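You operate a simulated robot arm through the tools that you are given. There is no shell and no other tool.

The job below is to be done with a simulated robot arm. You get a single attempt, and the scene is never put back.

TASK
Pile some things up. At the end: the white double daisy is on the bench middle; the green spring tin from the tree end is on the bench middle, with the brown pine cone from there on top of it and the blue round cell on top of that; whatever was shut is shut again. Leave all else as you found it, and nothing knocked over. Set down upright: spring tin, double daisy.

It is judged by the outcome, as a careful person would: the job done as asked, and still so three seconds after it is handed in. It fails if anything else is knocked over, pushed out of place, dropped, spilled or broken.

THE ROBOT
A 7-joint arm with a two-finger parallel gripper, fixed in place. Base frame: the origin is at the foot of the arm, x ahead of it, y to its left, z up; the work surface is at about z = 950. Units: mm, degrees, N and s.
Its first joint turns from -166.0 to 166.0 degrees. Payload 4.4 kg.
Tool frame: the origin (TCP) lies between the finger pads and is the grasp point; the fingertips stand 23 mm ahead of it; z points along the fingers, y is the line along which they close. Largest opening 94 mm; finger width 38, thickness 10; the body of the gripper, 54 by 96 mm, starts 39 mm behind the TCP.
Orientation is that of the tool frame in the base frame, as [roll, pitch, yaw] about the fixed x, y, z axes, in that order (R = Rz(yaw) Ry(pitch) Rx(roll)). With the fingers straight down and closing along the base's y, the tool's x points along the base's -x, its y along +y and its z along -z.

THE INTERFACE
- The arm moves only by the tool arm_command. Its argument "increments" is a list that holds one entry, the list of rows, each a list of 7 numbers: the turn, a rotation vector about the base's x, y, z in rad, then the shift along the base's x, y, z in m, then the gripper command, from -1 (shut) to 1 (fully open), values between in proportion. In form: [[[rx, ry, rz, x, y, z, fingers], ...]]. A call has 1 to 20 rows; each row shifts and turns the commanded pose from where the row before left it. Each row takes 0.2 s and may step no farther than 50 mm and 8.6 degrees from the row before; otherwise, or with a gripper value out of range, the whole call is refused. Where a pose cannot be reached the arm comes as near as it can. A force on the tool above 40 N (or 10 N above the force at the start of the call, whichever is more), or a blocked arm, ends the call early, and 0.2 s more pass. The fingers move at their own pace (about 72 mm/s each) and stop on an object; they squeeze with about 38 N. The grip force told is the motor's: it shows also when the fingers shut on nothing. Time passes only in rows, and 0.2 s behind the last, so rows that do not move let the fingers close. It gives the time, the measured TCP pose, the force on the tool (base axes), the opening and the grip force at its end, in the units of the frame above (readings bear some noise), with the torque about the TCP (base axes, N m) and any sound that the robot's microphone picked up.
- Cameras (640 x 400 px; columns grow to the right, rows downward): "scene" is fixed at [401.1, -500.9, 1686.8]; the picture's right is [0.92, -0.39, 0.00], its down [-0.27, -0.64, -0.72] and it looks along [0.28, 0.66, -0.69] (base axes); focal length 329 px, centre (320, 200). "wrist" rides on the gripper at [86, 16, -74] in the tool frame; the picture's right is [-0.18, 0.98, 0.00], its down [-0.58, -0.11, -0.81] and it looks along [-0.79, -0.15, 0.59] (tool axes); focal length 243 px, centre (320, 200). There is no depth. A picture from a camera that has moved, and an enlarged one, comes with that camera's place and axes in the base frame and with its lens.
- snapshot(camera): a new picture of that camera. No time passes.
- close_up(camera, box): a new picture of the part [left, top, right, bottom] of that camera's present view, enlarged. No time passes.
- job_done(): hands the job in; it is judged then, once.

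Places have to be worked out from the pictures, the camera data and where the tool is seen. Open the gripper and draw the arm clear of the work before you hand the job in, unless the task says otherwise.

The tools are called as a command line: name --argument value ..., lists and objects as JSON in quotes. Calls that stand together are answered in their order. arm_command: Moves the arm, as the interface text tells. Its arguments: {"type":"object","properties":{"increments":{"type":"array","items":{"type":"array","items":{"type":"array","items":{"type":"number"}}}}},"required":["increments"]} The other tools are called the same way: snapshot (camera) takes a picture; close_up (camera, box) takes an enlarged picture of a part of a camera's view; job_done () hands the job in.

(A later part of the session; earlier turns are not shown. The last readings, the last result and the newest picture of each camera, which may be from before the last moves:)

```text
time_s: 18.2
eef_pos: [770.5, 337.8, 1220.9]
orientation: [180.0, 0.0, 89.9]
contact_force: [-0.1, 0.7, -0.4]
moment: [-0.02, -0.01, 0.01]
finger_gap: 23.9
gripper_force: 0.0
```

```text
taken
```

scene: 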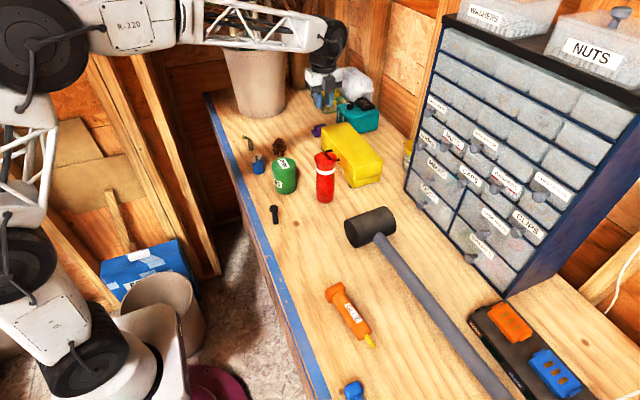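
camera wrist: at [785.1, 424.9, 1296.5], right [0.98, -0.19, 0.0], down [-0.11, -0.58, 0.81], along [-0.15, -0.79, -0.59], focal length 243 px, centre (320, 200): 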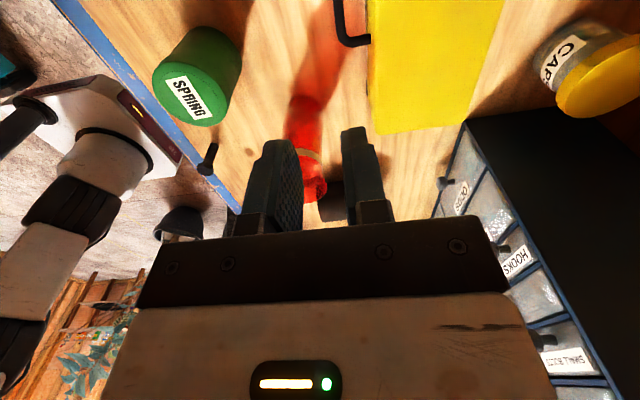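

From here the bar's outer edge is at x≈784 and the lid front at x≈812. I move above the bar at x = 787 and descend part-way with a 20 mm opening, then check.

arm_command --increments '[[[0, 0, 0, 0.0165, 0.0, -0.04, -0.574], [0, 0, 0, 0, 0, -0.04, -0.574], [0, 0, 0, 0, 0, -0.04, -0.574], [0, 0, 0, 0, 0, -0.03, -0.574], [0, 0, 0, 0, 0, 0, -0.574]]]'

snapshot --camera "wrist"

close_up --camera "scene" --box '[290, 90, 400, 200]'

close_up --camera "wrist" --box '[230, 50, 430, 230]'

```text
time_s: 19.4
eef_pos: [786.5, 337.3, 1072.0]
orientation: [180.0, 0.0, 89.9]
contact_force: [-0.5, 0.3, 0.5]
moment: [0.0, -0.01, 0.01]
finger_gap: 19.9
gripper_force: 0.1
```

```text
taken
camera wrist: at [801.7, 423.3, 1146.6], right [0.98, -0.18, 0.0], down [-0.11, -0.58, 0.81], along [-0.15, -0.79, -0.59], focal length 243 px, centre (320, 200)
```

wrist: 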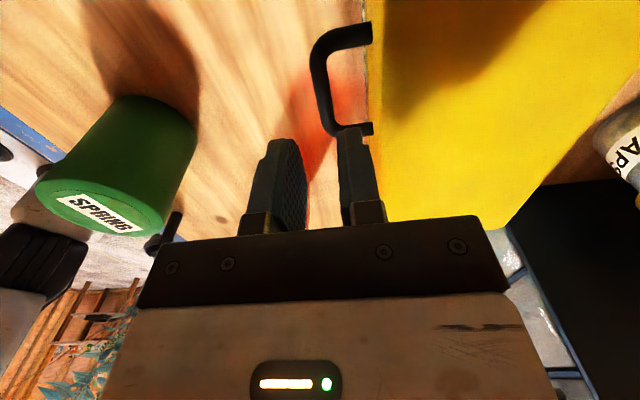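

```text
3.64 times, centred on (345, 145) of scene
camera zoom: at [401.1, -500.9, 1686.8], right [0.92, -0.39, 0.0], down [-0.27, -0.64, -0.72], along [0.28, 0.66, -0.69], focal length 1195 px, centre (229, 400)
```

zoom: 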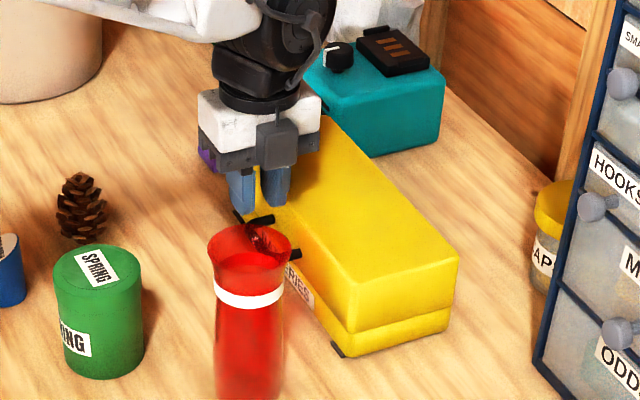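

```text
2.22 times, centred on (330, 140) of wrist
camera zoom: at [801.7, 423.3, 1146.6], right [0.98, -0.18, 0.0], down [-0.11, -0.58, 0.81], along [-0.15, -0.79, -0.59], focal length 539 px, centre (298, 333)
```

zoom: 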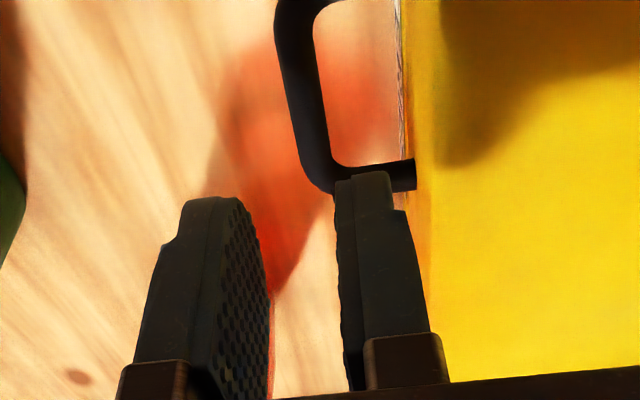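

The bar's centre is at x≈789.5, y≈341, with 22+ mm to the lid front. I descend onto it and close the fingers.

arm_command --increments '[[[0, 0, 0, 0.003, 0.0035, -0.015, -0.574], [0, 0, 0, 0, 0, -0.015, -0.574], [0, 0, 0, 0, 0, -0.015, -0.574], [0, 0, 0, 0, 0, -0.01, -0.574], [0, 0, 0, 0, 0, 0, -0.574]]]'

close_up --camera "wrist" --box '[230, 50, 430, 230]'

close_up --camera "scene" --box '[290, 90, 400, 200]'

```text
time_s: 20.6
eef_pos: [789.7, 342.6, 1018.1]
orientation: [180.0, 0.0, 90.0]
contact_force: [-1.2, 0.4, 0.0]
moment: [0.01, -0.01, 0.01]
finger_gap: 19.8
gripper_force: 0.1
```

```text
2.22 times, centred on (330, 140) of wrist
camera zoom: at [803.8, 428.5, 1092.6], right [0.98, -0.18, 0.0], down [-0.11, -0.58, 0.81], along [-0.15, -0.79, -0.59], focal length 539 px, centre (298, 333)
```

zoom: 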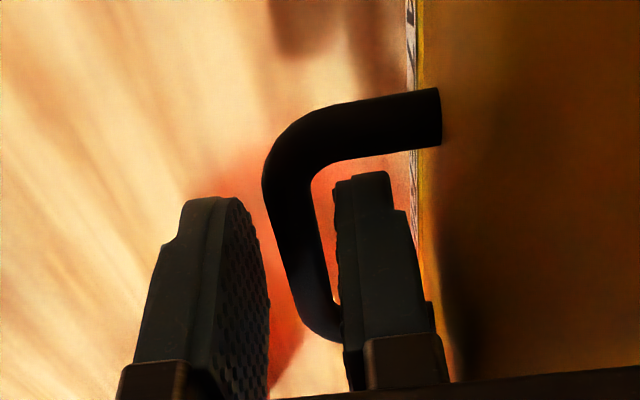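

```text
3.64 times, centred on (345, 145) of scene
camera zoom: at [401.1, -500.9, 1686.8], right [0.92, -0.39, 0.0], down [-0.27, -0.64, -0.72], along [0.28, 0.66, -0.69], focal length 1195 px, centre (229, 400)
```

zoom: 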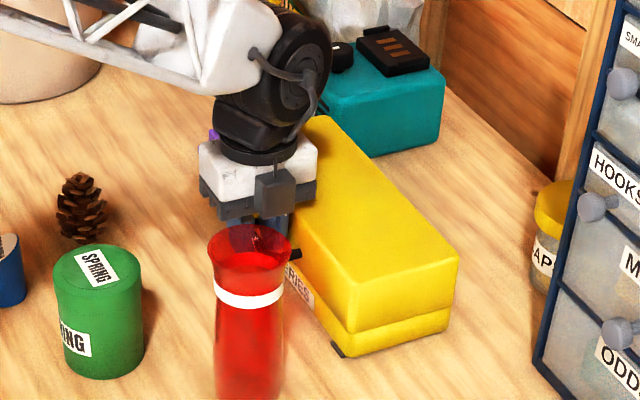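

The bar lies between the fingers. I close on it.

arm_command --increments '[[[0, 0, 0, 0, 0, 0, -1], [0, 0, 0, 0, 0, 0, -1], [0, 0, 0, 0, 0, 0, -1]]]'

close_up --camera "wrist" --box '[230, 50, 430, 230]'

```text
time_s: 21.4
eef_pos: [789.1, 342.1, 1017.8]
orientation: [179.9, 0.0, 90.0]
contact_force: [12.8, -5.7, 0.0]
moment: [-0.32, -0.22, 0.55]
finger_gap: 10.1
gripper_force: 37.9
```

```text
2.22 times, centred on (330, 140) of wrist
camera zoom: at [804.0, 428.4, 1092.8], right [0.98, -0.18, 0.0], down [-0.11, -0.58, 0.81], along [-0.15, -0.79, -0.59], focal length 539 px, centre (298, 333)
```

zoom: 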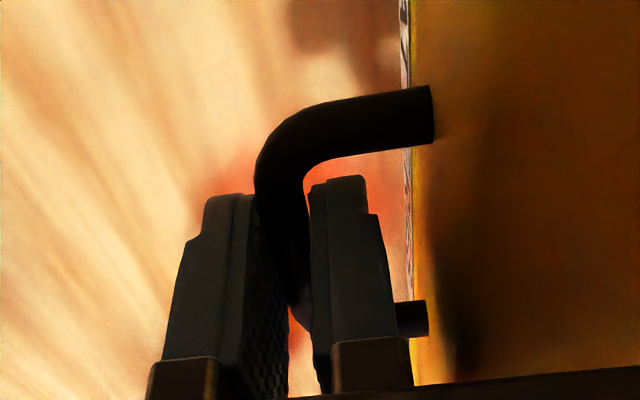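

Gripping the 10 mm bar. I lift it along an arc about the estimated rear hinge (930, 980), first 15°.

arm_command --increments '[[[0, 0, 0, 0.0015, 0, 0.0062, -1], [0, 0, 0, 0.0017, 0, 0.006, -1], [0, 0, 0, 0.002, 0, 0.006, -1], [0, 0, 0, 0.0021, 0, 0.0058, -1], [0, 0, 0, 0.0026, 0, 0.0058, -1], [0, 0, 0, 0.0027, 0, 0.0057, -1]]]'

close_up --camera "scene" --box '[290, 90, 400, 200]'

```text
time_s: 22.8
eef_pos: [801.0, 341.7, 1053.4]
orientation: [179.9, 0.0, 89.9]
contact_force: [-21.8, 3.0, 7.8]
moment: [0.44, 0.36, 0.39]
finger_gap: 9.5
gripper_force: 37.8
```

```text
3.64 times, centred on (345, 145) of scene
camera zoom: at [401.1, -500.9, 1686.8], right [0.92, -0.39, 0.0], down [-0.27, -0.64, -0.72], along [0.28, 0.66, -0.69], focal length 1195 px, centre (229, 400)
```

zoom: 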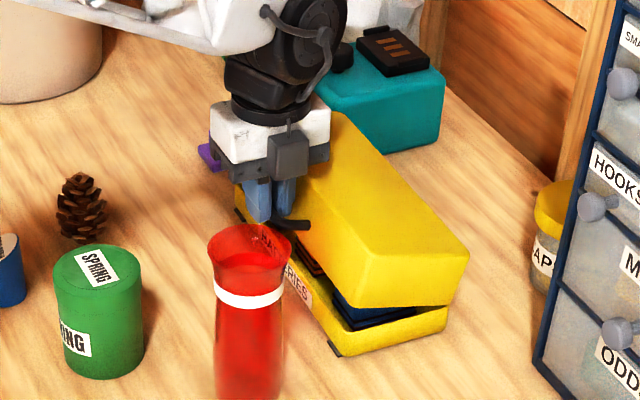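

The lid opens with something dark blue visible inside. The force suggests slightly less x motion, so I continue the arc with a corrected hinge.

arm_command --increments '[[[0, 0, 0, 0.003, 0, 0.0094, -1], [0, 0, 0, 0.0052, 0, 0.009, -1], [0, 0, 0, 0.0058, 0, 0.0087, -1], [0, 0, 0, 0.0064, 0, 0.0083, -1], [0, 0, 0, 0.007, 0, 0.0078, -1], [0, 0, 0, 0.0075, 0, 0.0073, -1]]]'

close_up --camera "scene" --box '[290, 90, 400, 200]'

snapshot --camera "wrist"

```text
time_s: 24.2
eef_pos: [837.3, 341.7, 1103.8]
orientation: [-180.0, 0.0, 90.0]
contact_force: [-12.3, -22.5, 10.8]
moment: [-0.18, 0.24, -0.2]
finger_gap: 9.3
gripper_force: 37.7
```

```text
3.64 times, centred on (345, 145) of scene
camera zoom: at [401.1, -500.9, 1686.8], right [0.92, -0.39, 0.0], down [-0.27, -0.64, -0.72], along [0.28, 0.66, -0.69], focal length 1195 px, centre (229, 400)
```

zoom: 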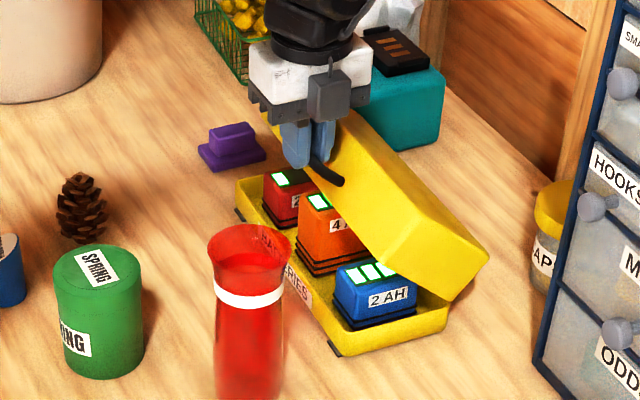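

```text
taken
camera wrist: at [852.2, 428.8, 1178.5], right [0.98, -0.18, 0.0], down [-0.11, -0.58, 0.81], along [-0.15, -0.79, -0.59], focal length 243 px, centre (320, 200)
```

wrist: 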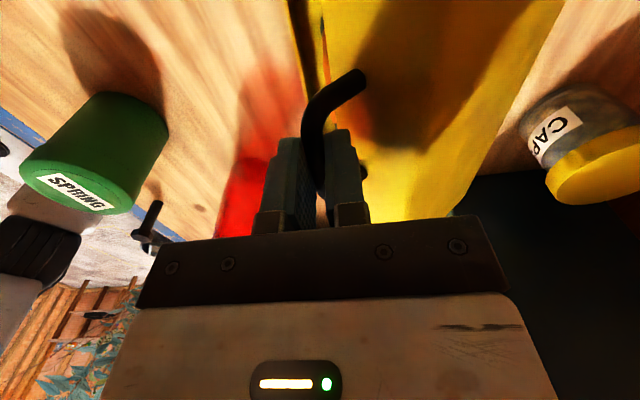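

The case holds three square packs (red, orange 4 AH, blue 2 AH), not round cells. I zoom to be sure before closing it.

close_up --camera "scene" --box '[325, 125, 385, 185]'

```text
6.67 times, centred on (355, 155) of scene
camera zoom: at [401.1, -500.9, 1686.8], right [0.92, -0.39, 0.0], down [-0.27, -0.64, -0.72], along [0.28, 0.66, -0.69], focal length 2192 px, centre (87, 500)
```

zoom: 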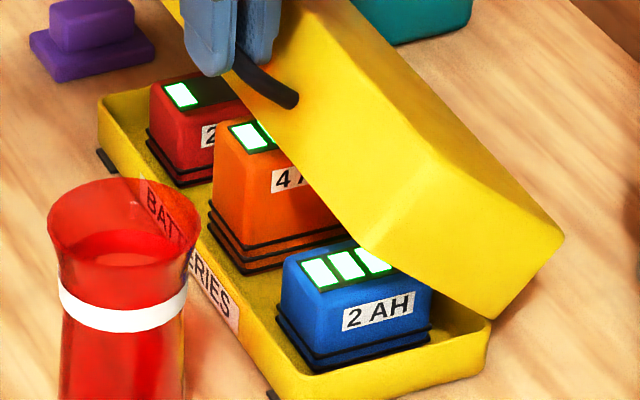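

Only three square packs are inside, so the 900 mAh cylinder by the tin is the blue round cell. I lower the lid back along the same arc.

arm_command --increments '[[[0, 0, 0, -0.0075, 0, -0.0073, -1], [0, 0, 0, -0.007, 0, -0.0078, -1], [0, 0, 0, -0.0064, 0, -0.0083, -1], [0, 0, 0, -0.0058, 0, -0.0087, -1], [0, 0, 0, -0.0052, 0, -0.009, -1], [0, 0, 0, -0.003, 0, -0.0094, -1], [0, 0, 0, -0.0027, 0, -0.0057, -1], [0, 0, 0, -0.0026, 0, -0.0058, -1], [0, 0, 0, -0.0021, 0, -0.0058, -1], [0, 0, 0, -0.002, 0, -0.006, -1], [0, 0, 0, -0.0017, 0, -0.006, -1], [0, 0, 0, -0.0015, 0, -0.0062, -1], [0, 0, 0, 0, 0, 0, -1]]]'

close_up --camera "scene" --box '[290, 90, 400, 200]'

close_up --camera "wrist" --box '[230, 50, 430, 230]'

```text
time_s: 27.0
eef_pos: [788.9, 341.8, 1017.5]
orientation: [-180.0, 0.0, 90.1]
contact_force: [15.1, 3.0, -0.4]
moment: [-0.27, -0.18, 0.47]
finger_gap: 9.3
gripper_force: 38.4
```

```text
3.64 times, centred on (345, 145) of scene
camera zoom: at [401.1, -500.9, 1686.8], right [0.92, -0.39, 0.0], down [-0.27, -0.64, -0.72], along [0.28, 0.66, -0.69], focal length 1195 px, centre (229, 400)
```

zoom: 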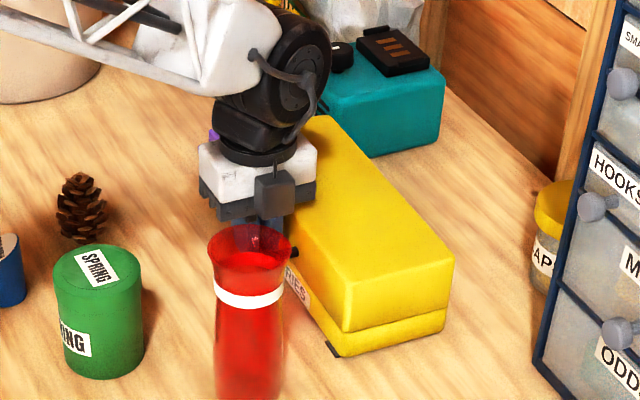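

```text
2.22 times, centred on (330, 140) of wrist
camera zoom: at [803.8, 428.9, 1091.3], right [0.98, -0.18, 0.0], down [-0.11, -0.58, 0.81], along [-0.15, -0.79, -0.59], focal length 539 px, centre (298, 333)
```

zoom: 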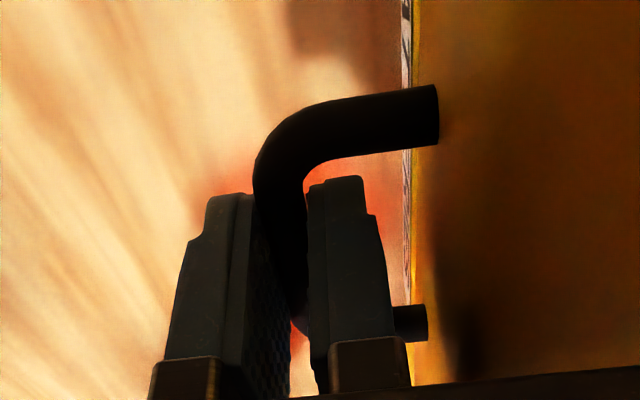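

The lid is shut again. I open the fingers slightly, rise straight up, and check the case's place against earlier.

arm_command --increments '[[[0, 0, 0, 0, 0, 0, -0.574], [0, 0, 0, 0, 0, 0, -0.574], [0, 0, 0, 0, 0, 0.02, -0.574], [0, 0, 0, 0, 0, 0.03, -0.574], [0, 0, 0, 0, 0, 0.04, -0.574], [0, 0, 0, 0, 0, 0.05, -0.574], [0, 0, 0, 0, 0, 0.05, -0.574]]]'

close_up --camera "scene" --box '[290, 90, 400, 200]'

close_up --camera "scene" --box '[310, 115, 390, 205]'

```text
time_s: 28.6
eef_pos: [788.5, 344.6, 1206.7]
orientation: [-179.9, 0.0, 90.1]
contact_force: [0.9, 0.0, -0.8]
moment: [0.03, 0.02, 0.0]
finger_gap: 20.2
gripper_force: 0.0
```

```text
3.64 times, centred on (345, 145) of scene
camera zoom: at [401.1, -500.9, 1686.8], right [0.92, -0.39, 0.0], down [-0.27, -0.64, -0.72], along [0.28, 0.66, -0.69], focal length 1195 px, centre (229, 400)
```

zoom: 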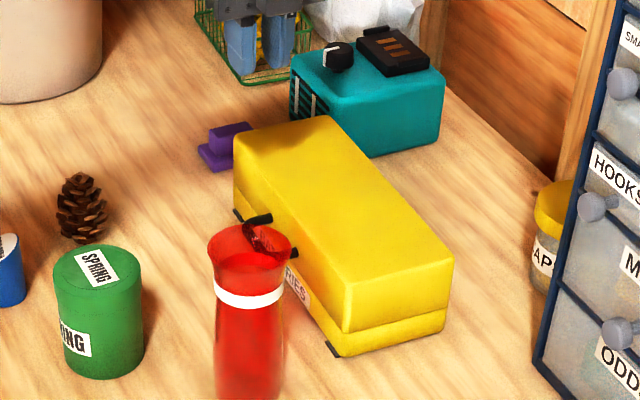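

```text
4.44 times, centred on (350, 160) of scene
camera zoom: at [401.1, -500.9, 1686.8], right [0.92, -0.39, 0.0], down [-0.27, -0.64, -0.72], along [0.28, 0.66, -0.69], focal length 1461 px, centre (187, 378)
```

zoom: 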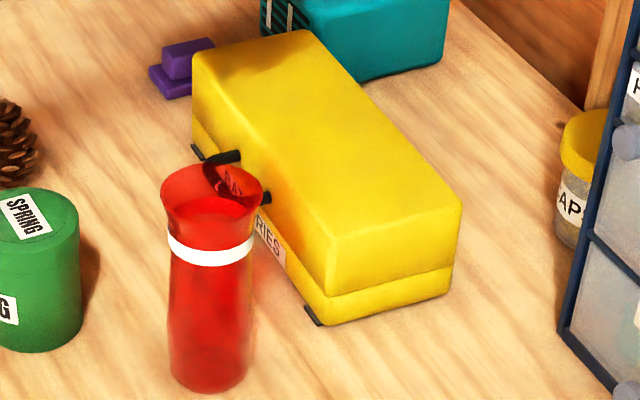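

The case is shut; it turned only a few mm at one end, which is negligible. Now the tin: estimated at (618, 314), about 80 mm wide and 87 tall. I move above it, fingers fully open, and check alignment.

arm_command --increments '[[[0, 0, 0, -0.045, -0.01, 0, 1], [0, 0, 0, -0.045, -0.01, 0, 1], [0, 0, 0, -0.045, -0.01, 0, 1], [0, 0, 0, -0.035, 0, -0.02, 1], [0, 0, 0, 0, 0, -0.03, 1], [0, 0, 0, 0, 0, 0, 1]]]'

snapshot --camera "wrist"

close_up --camera "scene" --box '[230, 110, 340, 220]'

```text
time_s: 30.0
eef_pos: [618.6, 313.1, 1156.5]
orientation: [180.0, 0.0, 89.9]
contact_force: [-0.5, 0.0, -0.2]
moment: [0.0, 0.04, -0.02]
finger_gap: 94.2
gripper_force: 0.1
```

```text
taken
camera wrist: at [634.4, 399.9, 1231.9], right [0.98, -0.18, 0.0], down [-0.11, -0.58, 0.81], along [-0.15, -0.79, -0.59], focal length 243 px, centre (320, 200)
```

wrist: 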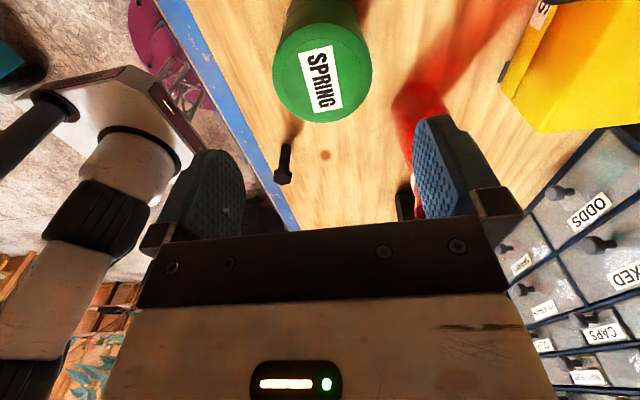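

```text
3.64 times, centred on (285, 165) of scene
camera zoom: at [401.1, -500.9, 1686.8], right [0.92, -0.39, 0.0], down [-0.27, -0.64, -0.72], along [0.28, 0.66, -0.69], focal length 1195 px, centre (447, 327)
```

zoom: 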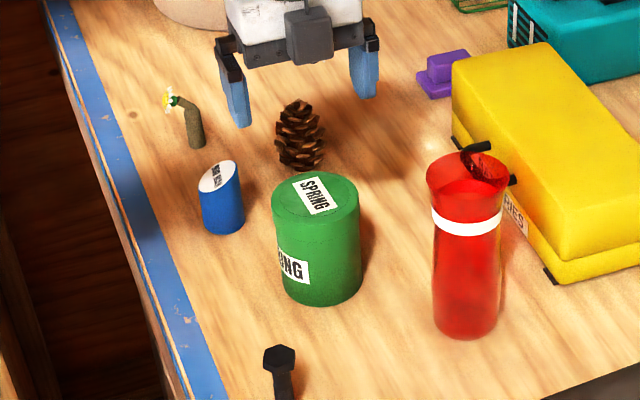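

The tin's top centre works out to about (618, 311, 1038). I descend to just above the tin and check finger clearance.

arm_command --increments '[[[0, 0, 0, 0, -0.002, -0.04, 1], [0, 0, 0, 0, 0, -0.04, 1], [0, 0, 0, 0, 0, 0, 1]]]'

snapshot --camera "wrist"

close_up --camera "scene" --box '[230, 110, 340, 220]'

```text
time_s: 30.8
eef_pos: [621.6, 312.0, 1076.5]
orientation: [-179.9, 0.0, 90.0]
contact_force: [0.0, 0.4, 0.0]
moment: [-0.01, -0.03, 0.03]
finger_gap: 93.9
gripper_force: 0.0
```

```text
taken
camera wrist: at [635.6, 398.0, 1151.1], right [0.98, -0.18, 0.0], down [-0.11, -0.58, 0.81], along [-0.15, -0.79, -0.59], focal length 243 px, centre (320, 200)
```

wrist: 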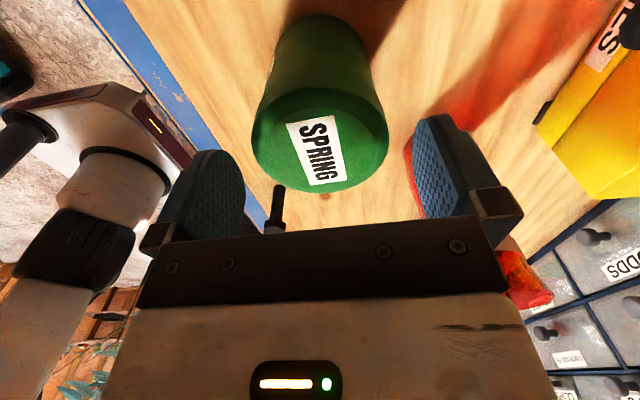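

```text
3.64 times, centred on (285, 165) of scene
camera zoom: at [401.1, -500.9, 1686.8], right [0.92, -0.39, 0.0], down [-0.27, -0.64, -0.72], along [0.28, 0.66, -0.69], focal length 1195 px, centre (447, 327)
```

zoom: 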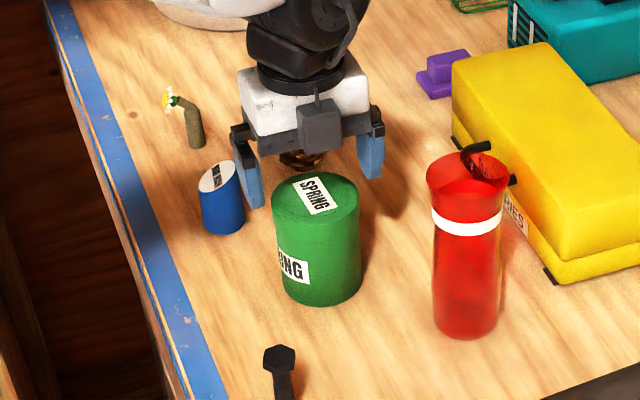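

Tin centre ≈ (619, 308), top ≈ 1041. I centre on it, descend to TCP z ≈ 1011, and close.

arm_command --increments '[[[0, 0, 0, -0.002, -0.003, 0, 1], [0, 0, 0, 0, 0, -0.02, 1], [0, 0, 0, 0, 0, -0.02, 1], [0, 0, 0, 0, 0, -0.02, 1], [0, 0, 0, 0, 0, -0.005, 1], [0, 0, 0, 0, 0, 0, -1], [0, 0, 0, 0, 0, 0, -1], [0, 0, 0, 0, 0, 0, -1]]]'

close_up --camera "scene" --box '[230, 110, 340, 220]'

snapshot --camera "wrist"

```text
time_s: 32.6
eef_pos: [616.9, 308.3, 1011.3]
orientation: [-179.9, 0.0, 90.0]
contact_force: [2.4, 2.0, 9.7]
moment: [0.0, 0.01, 0.02]
finger_gap: 75.2
gripper_force: 38.3
```

```text
3.64 times, centred on (285, 165) of scene
camera zoom: at [401.1, -500.9, 1686.8], right [0.92, -0.39, 0.0], down [-0.27, -0.64, -0.72], along [0.28, 0.66, -0.69], focal length 1195 px, centre (447, 327)
```

zoom: 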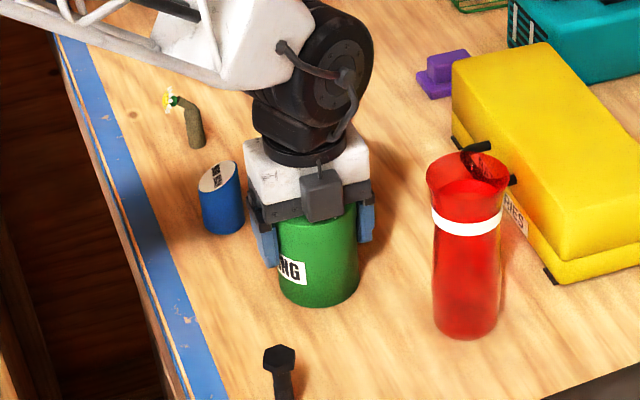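

```text
taken
camera wrist: at [631.5, 394.3, 1086.0], right [0.98, -0.18, 0.0], down [-0.11, -0.58, 0.81], along [-0.15, -0.79, -0.59], focal length 243 px, centre (320, 200)
```

wrist: 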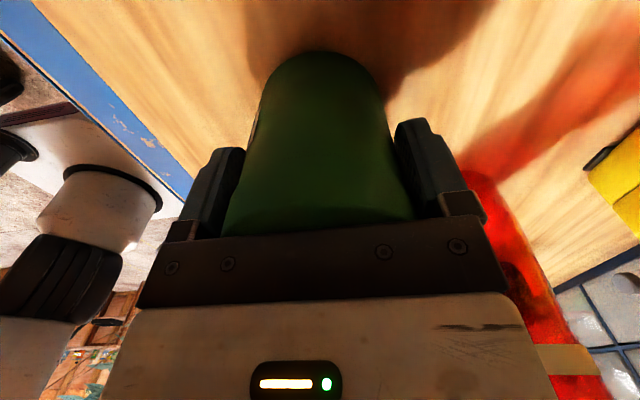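

The tin is gripped (75 mm). I lift it straight up well above the bottle, then carry it to about (610, 50) in the bench middle, keeping clear of the bottle.

arm_command --increments '[[[0, 0, 0, 0, 0, 0.01, -1], [0, 0, 0, 0, 0, 0.02, -1], [0, 0, 0, 0, 0, 0.03, -1], [0, 0, 0, 0, 0, 0.04, -1], [0, 0, 0, -0.01, 0, 0.045, -1], [0, 0, 0, -0.01, 0, 0.045, -1], [0, 0, 0, -0.01, -0.015, 0, -1], [0, 0, 0, 0, -0.03, 0, -1], [0, 0, 0, 0, -0.04, 0, -1], [0, 0, 0, 0, -0.04, 0, -1], [0, 0, 0, 0, -0.04, 0, -1], [0, 0, 0, 0.01, -0.04, 0, -1], [0, 0, 0, 0.01, -0.03, 0, -1], [0, 0, 0, 0.003, -0.02, 0, -1], [0, 0, 0, 0, 0, 0, -1]]]'

snapshot --camera "scene"

snapshot --camera "wrist"

```text
time_s: 35.8
eef_pos: [608.1, 54.9, 1202.1]
orientation: [180.0, 0.0, 90.0]
contact_force: [-0.6, -0.2, -1.1]
moment: [0.0, -0.01, 0.01]
finger_gap: 75.0
gripper_force: 37.9
```

```text
taken
```

scene: 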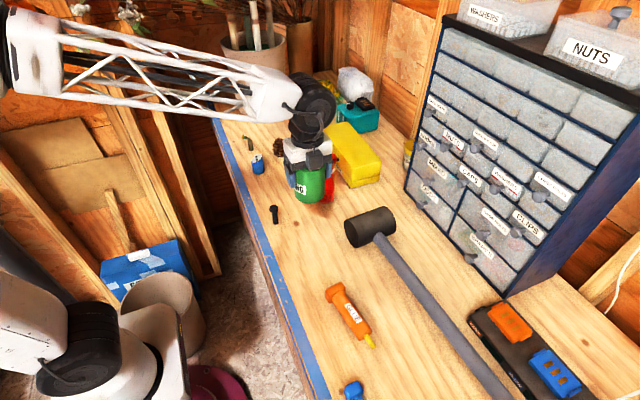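

```text
taken
camera wrist: at [623.4, 141.0, 1277.2], right [0.98, -0.18, 0.0], down [-0.11, -0.58, 0.81], along [-0.15, -0.79, -0.59], focal length 243 px, centre (320, 200)
```

wrist: 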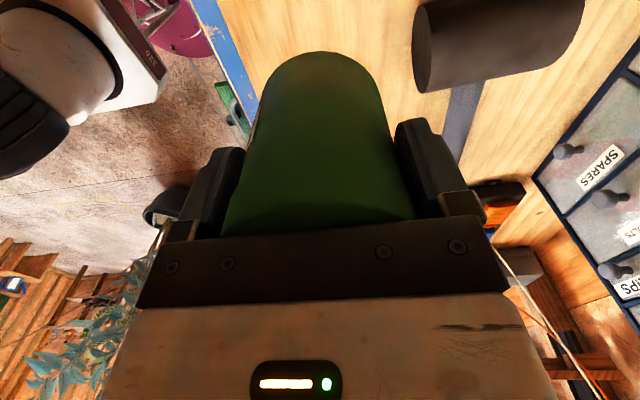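

The path is clear at (608, 55). I lower the tin to the bench.

arm_command --increments '[[[0, 0, 0, 0, 0, -0.045, -1], [0, 0, 0, 0, 0, -0.045, -1], [0, 0, 0, 0, 0, -0.04, -1], [0, 0, 0, 0, 0, -0.03, -1], [0, 0, 0, 0, 0, -0.015, -1], [0, 0, 0, 0, 0, -0.008, -1], [0, 0, 0, 0, 0, -0.004, -1], [0, 0, 0, 0, 0, -0.002, -1], [0, 0, 0, 0, 0, 0, -1]]]'

close_up --camera "scene" --box '[240, 150, 380, 270]'

```text
time_s: 37.8
eef_pos: [610.6, 52.8, 1012.5]
orientation: [180.0, -0.1, 90.0]
contact_force: [-0.2, -0.4, -1.5]
moment: [0.0, 0.0, 0.03]
finger_gap: 75.4
gripper_force: 37.7
```

```text
3.33 times, centred on (310, 210) of scene
camera zoom: at [401.1, -500.9, 1686.8], right [0.92, -0.39, 0.0], down [-0.27, -0.64, -0.72], along [0.28, 0.66, -0.69], focal length 1096 px, centre (353, 167)
```

zoom: 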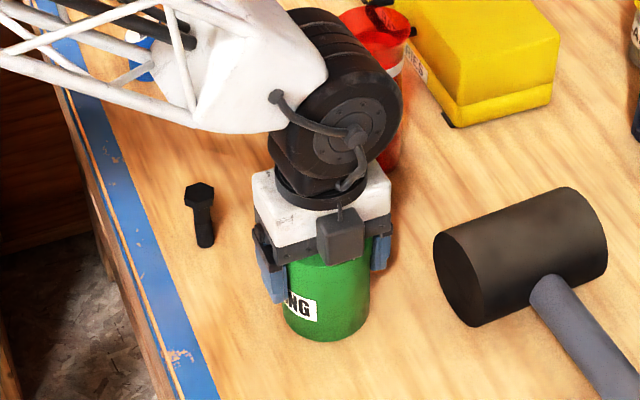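

No contact yet. I lower in 1 mm steps until the bench pushes back.

arm_command --increments '[[[0, 0, 0, 0, 0, -0.001, -1], [0, 0, 0, 0, 0, -0.001, -1], [0, 0, 0, 0, 0, 0, -1]]]'

```text
time_s: 38.6
eef_pos: [610.9, 53.5, 1011.0]
orientation: [-180.0, 0.0, 90.0]
contact_force: [-1.1, -0.3, 3.5]
moment: [0.02, 0.13, -0.05]
finger_gap: 75.4
gripper_force: 38.2
```

The tin touches the bench (3.5 N). I open the fingers and rise.

arm_command --increments '[[[0, 0, 0, 0, 0, 0, 1], [0, 0, 0, 0, 0, 0, 1], [0, 0, 0, 0, 0, 0.01, 1], [0, 0, 0, 0, 0, 0.03, 1], [0, 0, 0, 0, 0, 0.045, 1], [0, 0, 0, 0, 0, 0.045, 1], [0, 0, 0, 0, 0, 0.045, 1]]]'

snapshot --camera "scene"

close_up --camera "scene" --box '[230, 120, 310, 210]'

snapshot --camera "wrist"

```text
time_s: 40.2
eef_pos: [609.6, 51.0, 1184.4]
orientation: [-179.8, 0.0, 90.0]
contact_force: [0.6, 0.3, -0.1]
moment: [0.02, -0.02, 0.0]
finger_gap: 94.0
gripper_force: 0.0
```

```text
taken
```

scene: 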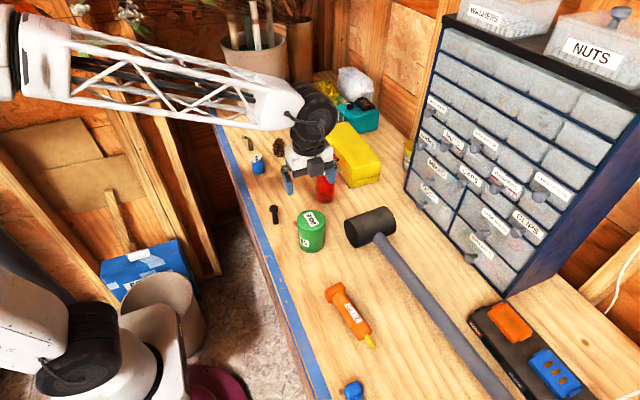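

```text
4.44 times, centred on (270, 165) of scene
camera zoom: at [401.1, -500.9, 1686.8], right [0.92, -0.39, 0.0], down [-0.27, -0.64, -0.72], along [0.28, 0.66, -0.69], focal length 1461 px, centre (542, 356)
```

zoom: 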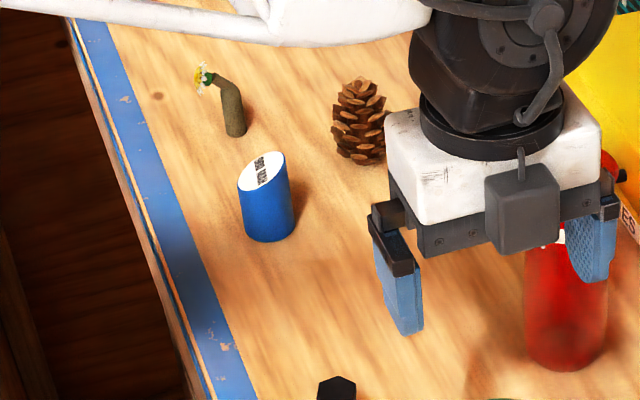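

```text
taken
camera wrist: at [625.0, 138.9, 1259.4], right [0.98, -0.18, 0.0], down [-0.11, -0.58, 0.81], along [-0.15, -0.79, -0.59], focal length 243 px, centre (320, 200)
```

wrist: 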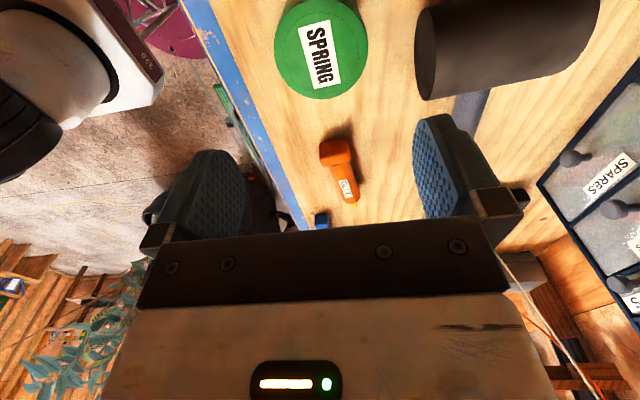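

Tin stands at about (610, 53). Next the pine cone near (658, 497), ~70 mm tall. I move above it while turning the tool to close along y.

arm_command --increments '[[[0, 0, 0.1428, 0.0, 0.02, 0.03, 1], [0, 0, 0.1428, 0.0, 0.04, 0.02, 1], [0, 0, 0.1428, 0.0, 0.04, 0.0, 1], [0, 0, 0.1428, 0.0, 0.04, 0.0, 1], [0, 0, 0.1428, 0.0, 0.045, 0.0, 1], [0, 0, 0.1428, 0.0, 0.045, 0.0, 1], [0, 0, 0.1428, 0.01, 0.045, 0.0, 1], [0, 0, 0.1428, 0.01, 0.045, 0.0, 1], [0, 0, 0.1428, 0.01, 0.045, 0.0, 1], [0, 0, 0.1428, 0.01, 0.045, -0.01, 1], [0, 0, 0.1428, 0.008, 0.035, -0.03, 1], [0, 0, 0, 0, 0, 0, 1]]]'

snapshot --camera "wrist"

snapshot --camera "scene"

```text
time_s: 42.8
eef_pos: [656.2, 498.2, 1193.7]
orientation: [-180.0, -0.1, -179.9]
contact_force: [0.4, -0.9, 0.0]
moment: [0.01, 0.01, 0.03]
finger_gap: 94.0
gripper_force: 0.0
```

```text
taken
camera wrist: at [569.4, 514.3, 1268.7], right [0.18, 0.98, 0.0], down [0.58, -0.11, 0.81], along [0.79, -0.15, -0.59], focal length 243 px, centre (320, 200)
```

wrist: 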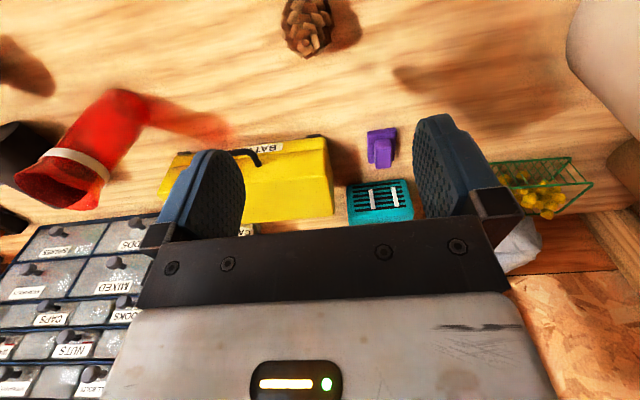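

```text
taken
```

scene: 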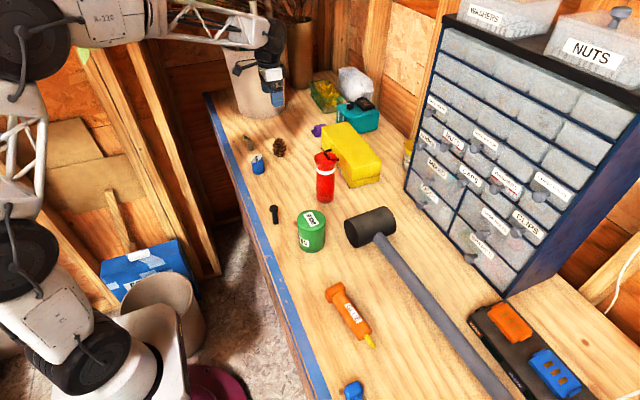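

Zooming to see the cone's shape and location more exactly.

close_up --camera "wrist" --box '[260, 0, 360, 65]'

close_up --camera "scene" --box '[255, 125, 305, 170]'

```text
6.15 times, centred on (310, 32) of wrist
camera zoom: at [569.4, 514.3, 1268.7], right [0.18, 0.98, 0.0], down [0.58, -0.11, 0.81], along [0.79, -0.15, -0.59], focal length 1493 px, centre (382, 1231)
```

zoom: 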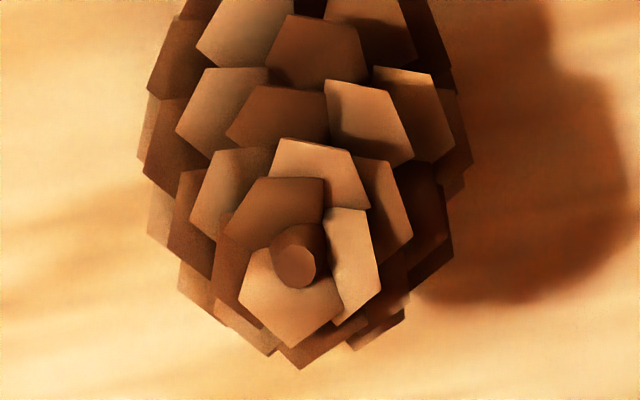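

```text
8.89 times, centred on (280, 148) of scene
camera zoom: at [401.1, -500.9, 1686.8], right [0.92, -0.39, 0.0], down [-0.27, -0.64, -0.72], along [0.28, 0.66, -0.69], focal length 2922 px, centre (676, 667)
```

zoom: 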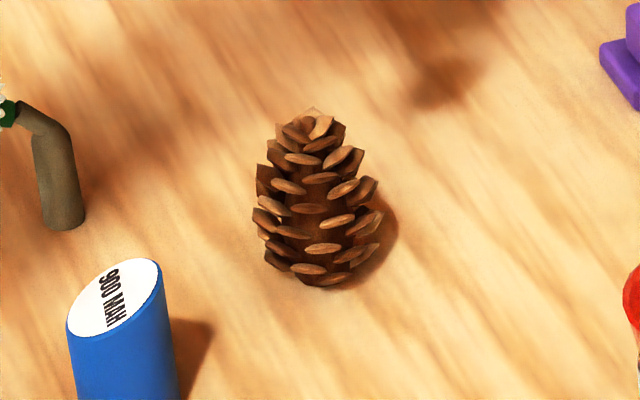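

Cone axis ≈ (657, 487), top ≈ z 1022, max width ≈ 53. I descend to TCP z ≈ 1050 first and check centring.

arm_command --increments '[[[0, 0, 0, 0.001, -0.011, -0.04, 1], [0, 0, 0, 0, 0, -0.04, 1], [0, 0, 0, 0, 0, -0.04, 1], [0, 0, 0, 0, 0, -0.023, 1], [0, 0, 0, 0, 0, 0, 1]]]'

snapshot --camera "wrist"

close_up --camera "scene" --box '[235, 105, 325, 185]'

```text
time_s: 44.0
eef_pos: [658.4, 485.4, 1053.2]
orientation: [-180.0, 0.0, -180.0]
contact_force: [0.4, -0.1, -0.3]
moment: [-0.01, 0.01, -0.02]
finger_gap: 93.9
gripper_force: 0.1
```

```text
taken
camera wrist: at [570.6, 501.7, 1128.2], right [0.18, 0.98, 0.0], down [0.58, -0.11, 0.81], along [0.79, -0.15, -0.59], focal length 243 px, centre (320, 200)
```

wrist: 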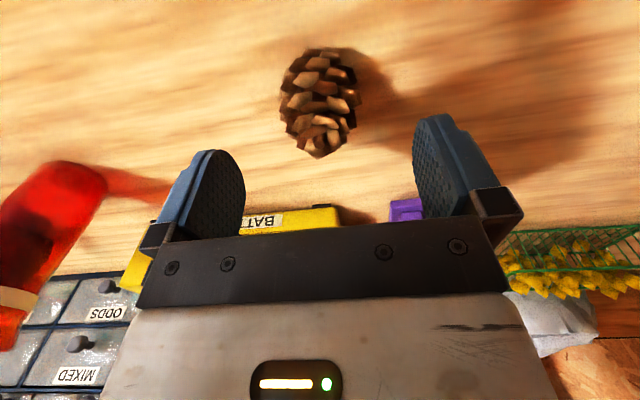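

```text
5.00 times, centred on (280, 145) of scene
camera zoom: at [401.1, -500.9, 1686.8], right [0.92, -0.39, 0.0], down [-0.27, -0.64, -0.72], along [0.28, 0.66, -0.69], focal length 1644 px, centre (520, 475)
```

zoom: 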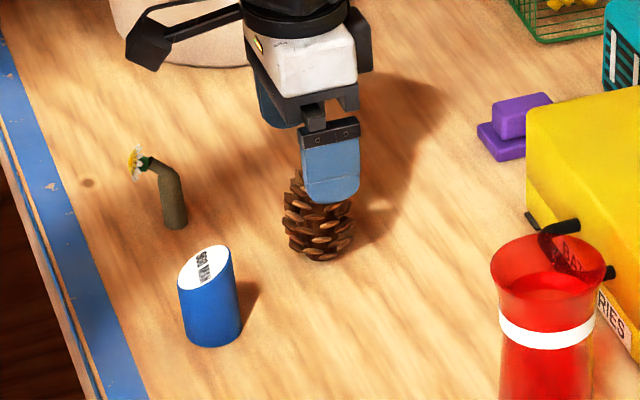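

Well centred on the cone. Descend to z ≈ 992 and close gently.

arm_command --increments '[[[0, 0, 0, 0, 0.0, -0.02, 1], [0, 0, 0, 0, 0, -0.02, 1], [0, 0, 0, 0, 0, -0.015, 1], [0, 0, 0, 0, 0, -0.006, 1], [0, 0, 0, 0, 0, 0, -1], [0, 0, 0, 0, 0, 0, -1], [0, 0, 0, 0, 0, 0, -1], [0, 0, 0, 0, 0, 0, -1]]]'

snapshot --camera "wrist"

close_up --camera "scene" --box '[235, 105, 325, 185]'

```text
time_s: 45.8
eef_pos: [658.2, 485.2, 992.5]
orientation: [180.0, 0.0, 179.9]
contact_force: [-0.4, 0.4, 0.6]
moment: [-0.01, 0.0, -0.01]
finger_gap: 47.1
gripper_force: 38.1
```

```text
taken
camera wrist: at [570.4, 502.6, 1067.2], right [0.18, 0.98, 0.0], down [0.58, -0.11, 0.81], along [0.79, -0.15, -0.59], focal length 243 px, centre (320, 200)
```

wrist: 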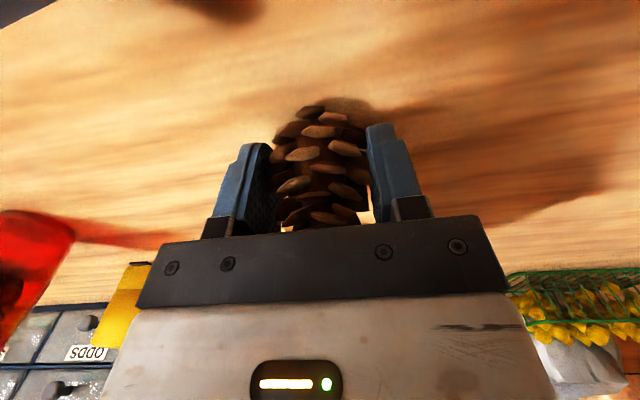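

```text
5.00 times, centred on (280, 145) of scene
camera zoom: at [401.1, -500.9, 1686.8], right [0.92, -0.39, 0.0], down [-0.27, -0.64, -0.72], along [0.28, 0.66, -0.69], focal length 1644 px, centre (520, 475)
```

zoom: 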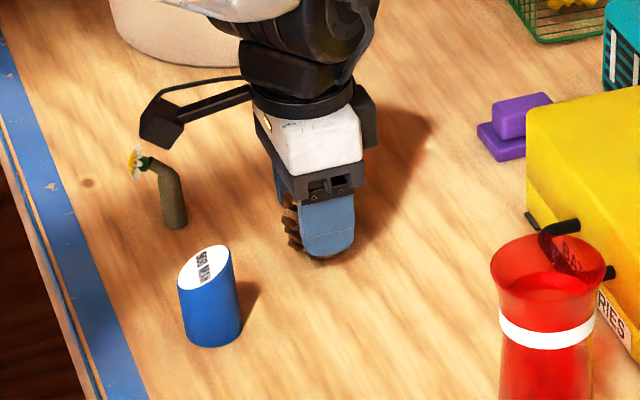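

Cone held (47 mm). I lift it high and carry it to above the tin.

arm_command --increments '[[[0, 0, 0, 0, 0, 0.01, -1], [0, 0, 0, 0, 0, 0.02, -1], [0, 0, 0, 0, 0, 0.04, -1], [0, 0, 0, 0, 0, 0.045, -1], [0, 0, 0, 0, 0, 0.045, -1], [0, 0, 0, 0, 0, 0.045, -1], [0, 0, 0, -0.005, -0.02, 0.03, -1], [0, 0, 0, -0.005, -0.04, 0, -1], [0, 0, 0, -0.005, -0.045, 0, -1], [0, 0, 0, -0.005, -0.045, 0, -1], [0, 0, 0, -0.005, -0.045, 0, -1], [0, 0, 0, -0.005, -0.045, 0, -1], [0, 0, 0, -0.005, -0.045, 0, -1], [0, 0, 0, -0.005, -0.045, 0, -1], [0, 0, 0, -0.005, -0.045, 0, -1], [0, 0, 0, -0.002, -0.035, 0, -1], [0, 0, 0, 0, -0.02, 0, -1], [0, 0, 0, 0, 0, 0, -1]]]'

snapshot --camera "wrist"

snapshot --camera "scene"

```text
time_s: 49.6
eef_pos: [610.9, 56.4, 1228.7]
orientation: [180.0, 0.0, -180.0]
contact_force: [-0.2, -0.4, 0.0]
moment: [-0.04, 0.0, 0.01]
finger_gap: 46.8
gripper_force: 38.1
```

```text
taken
camera wrist: at [522.5, 71.9, 1303.0], right [0.18, 0.98, 0.0], down [0.58, -0.11, 0.81], along [0.79, -0.15, -0.59], focal length 243 px, centre (320, 200)
```

wrist: 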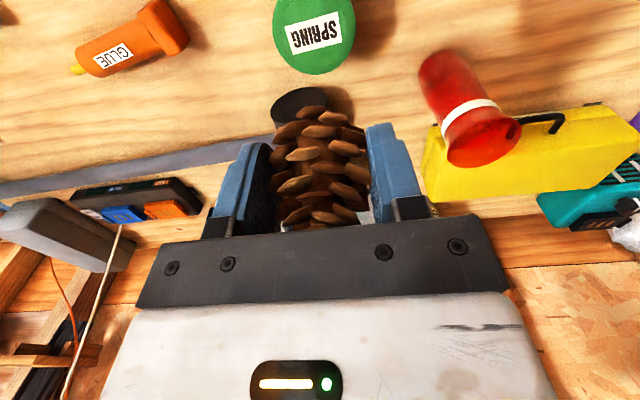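

```text
taken
```

scene: 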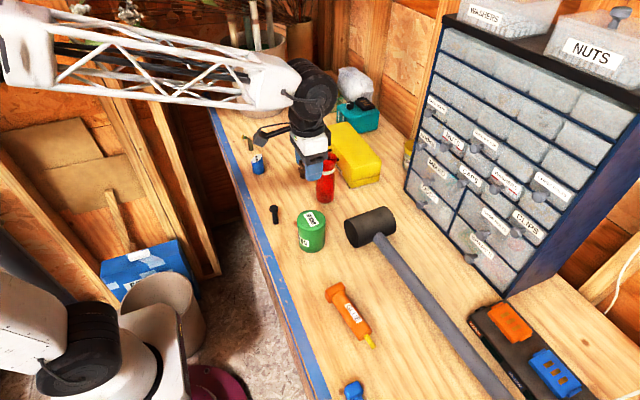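

Tin top centre measures ≈ (611, 51). I shift 3.5 mm in y and lower to just above the tin.

arm_command --increments '[[[0, 0, 0, 0, -0.0035, -0.04, -1], [0, 0, 0, 0, 0, -0.045, -1], [0, 0, 0, 0, 0, -0.03, -1], [0, 0, 0, 0, 0, -0.015, -1], [0, 0, 0, 0, 0, 0, -1]]]'

snapshot --camera "wrist"

close_up --camera "scene" --box '[260, 160, 370, 260]'

```text
time_s: 50.8
eef_pos: [609.9, 53.4, 1097.1]
orientation: [-180.0, 0.0, -180.0]
contact_force: [0.6, 0.2, -0.5]
moment: [0.02, -0.01, -0.02]
finger_gap: 47.1
gripper_force: 38.3
```

```text
taken
camera wrist: at [523.5, 69.5, 1171.8], right [0.18, 0.98, 0.0], down [0.58, -0.11, 0.81], along [0.79, -0.15, -0.59], focal length 243 px, centre (320, 200)
```

wrist: 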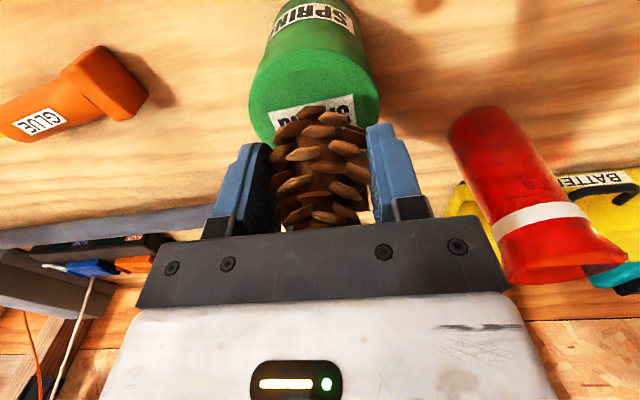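

```text
4.00 times, centred on (315, 210) of scene
camera zoom: at [401.1, -500.9, 1686.8], right [0.92, -0.39, 0.0], down [-0.27, -0.64, -0.72], along [0.28, 0.66, -0.69], focal length 1315 px, centre (340, 160)
```

zoom: 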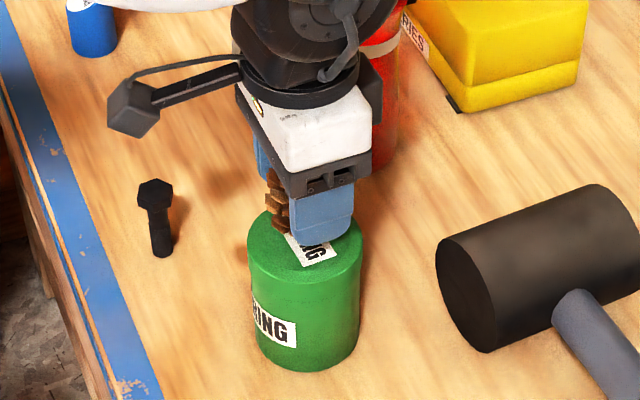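

Aligned over the tin. I lower in small steps to feel the contact.

arm_command --increments '[[[0, 0, 0, 0, 0, -0.004, -1], [0, 0, 0, 0, 0, -0.003, -1], [0, 0, 0, 0, 0, -0.002, -1], [0, 0, 0, 0, 0, 0, -1]]]'

close_up --camera "scene" --box '[280, 180, 340, 260]'

```text
time_s: 51.6
eef_pos: [611.9, 52.1, 1092.1]
orientation: [-180.0, 0.3, -179.9]
contact_force: [0.5, 0.4, 3.9]
moment: [0.05, 0.01, 0.01]
finger_gap: 47.3
gripper_force: 38.1
stopped in row 4: the force on the tool passed its limit at 41 N (the readings are from after the stop); the commanded pose is now the measured one
```

```text
5.00 times, centred on (310, 220) of scene
camera zoom: at [401.1, -500.9, 1686.8], right [0.92, -0.39, 0.0], down [-0.27, -0.64, -0.72], along [0.28, 0.66, -0.69], focal length 1644 px, centre (370, 100)
```

zoom: 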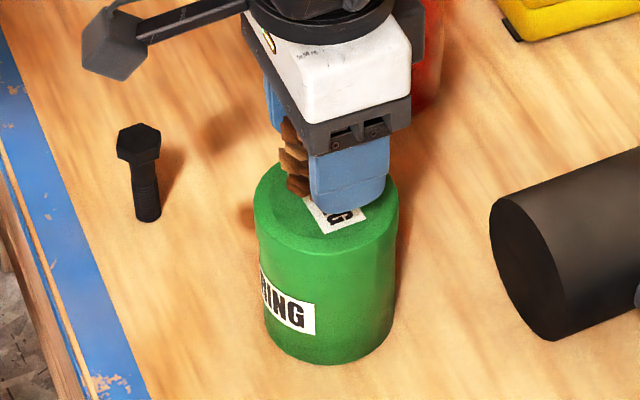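

Contact made at z ≈ 1092 (tin top ≈ 1050), now about 4 N. I open the fingers and rise straight up.

arm_command --increments '[[[0, 0, 0, 0, 0, 0, 0.3], [0, 0, 0, 0, 0, 0, 0.6], [0, 0, 0, 0, 0, 0, 0.6], [0, 0, 0, 0, 0, 0.01, 0.6], [0, 0, 0, 0, 0, 0.02, 0.6], [0, 0, 0, 0, 0, 0.04, 1], [0, 0, 0, 0, 0, 0.045, 1], [0, 0, 0, 0, 0, 0.045, 1]]]'

close_up --camera "scene" --box '[260, 160, 370, 260]'

snapshot --camera "wrist"

```text
time_s: 53.4
eef_pos: [614.1, 52.1, 1252.5]
orientation: [179.9, 0.1, 180.0]
contact_force: [-0.3, 1.2, -1.0]
moment: [-0.03, 0.01, -0.02]
finger_gap: 94.1
gripper_force: 0.1
```

```text
4.00 times, centred on (315, 210) of scene
camera zoom: at [401.1, -500.9, 1686.8], right [0.92, -0.39, 0.0], down [-0.27, -0.64, -0.72], along [0.28, 0.66, -0.69], focal length 1315 px, centre (340, 160)
```

zoom: 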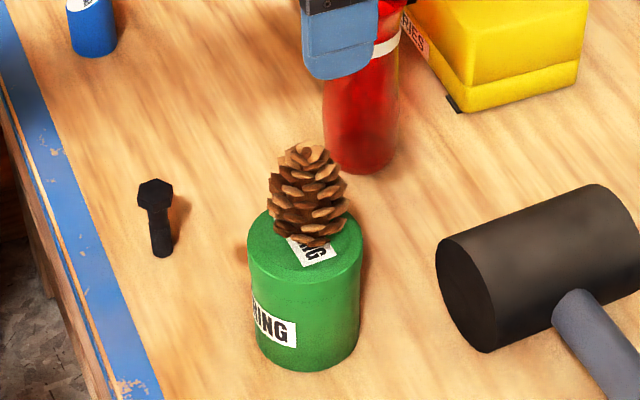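

```text
taken
camera wrist: at [524.6, 67.9, 1326.8], right [0.18, 0.98, 0.0], down [0.58, -0.11, 0.81], along [0.79, -0.15, -0.59], focal length 243 px, centre (320, 200)
```

wrist: 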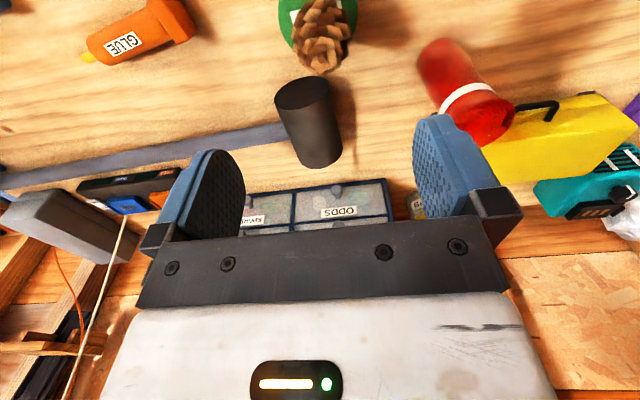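

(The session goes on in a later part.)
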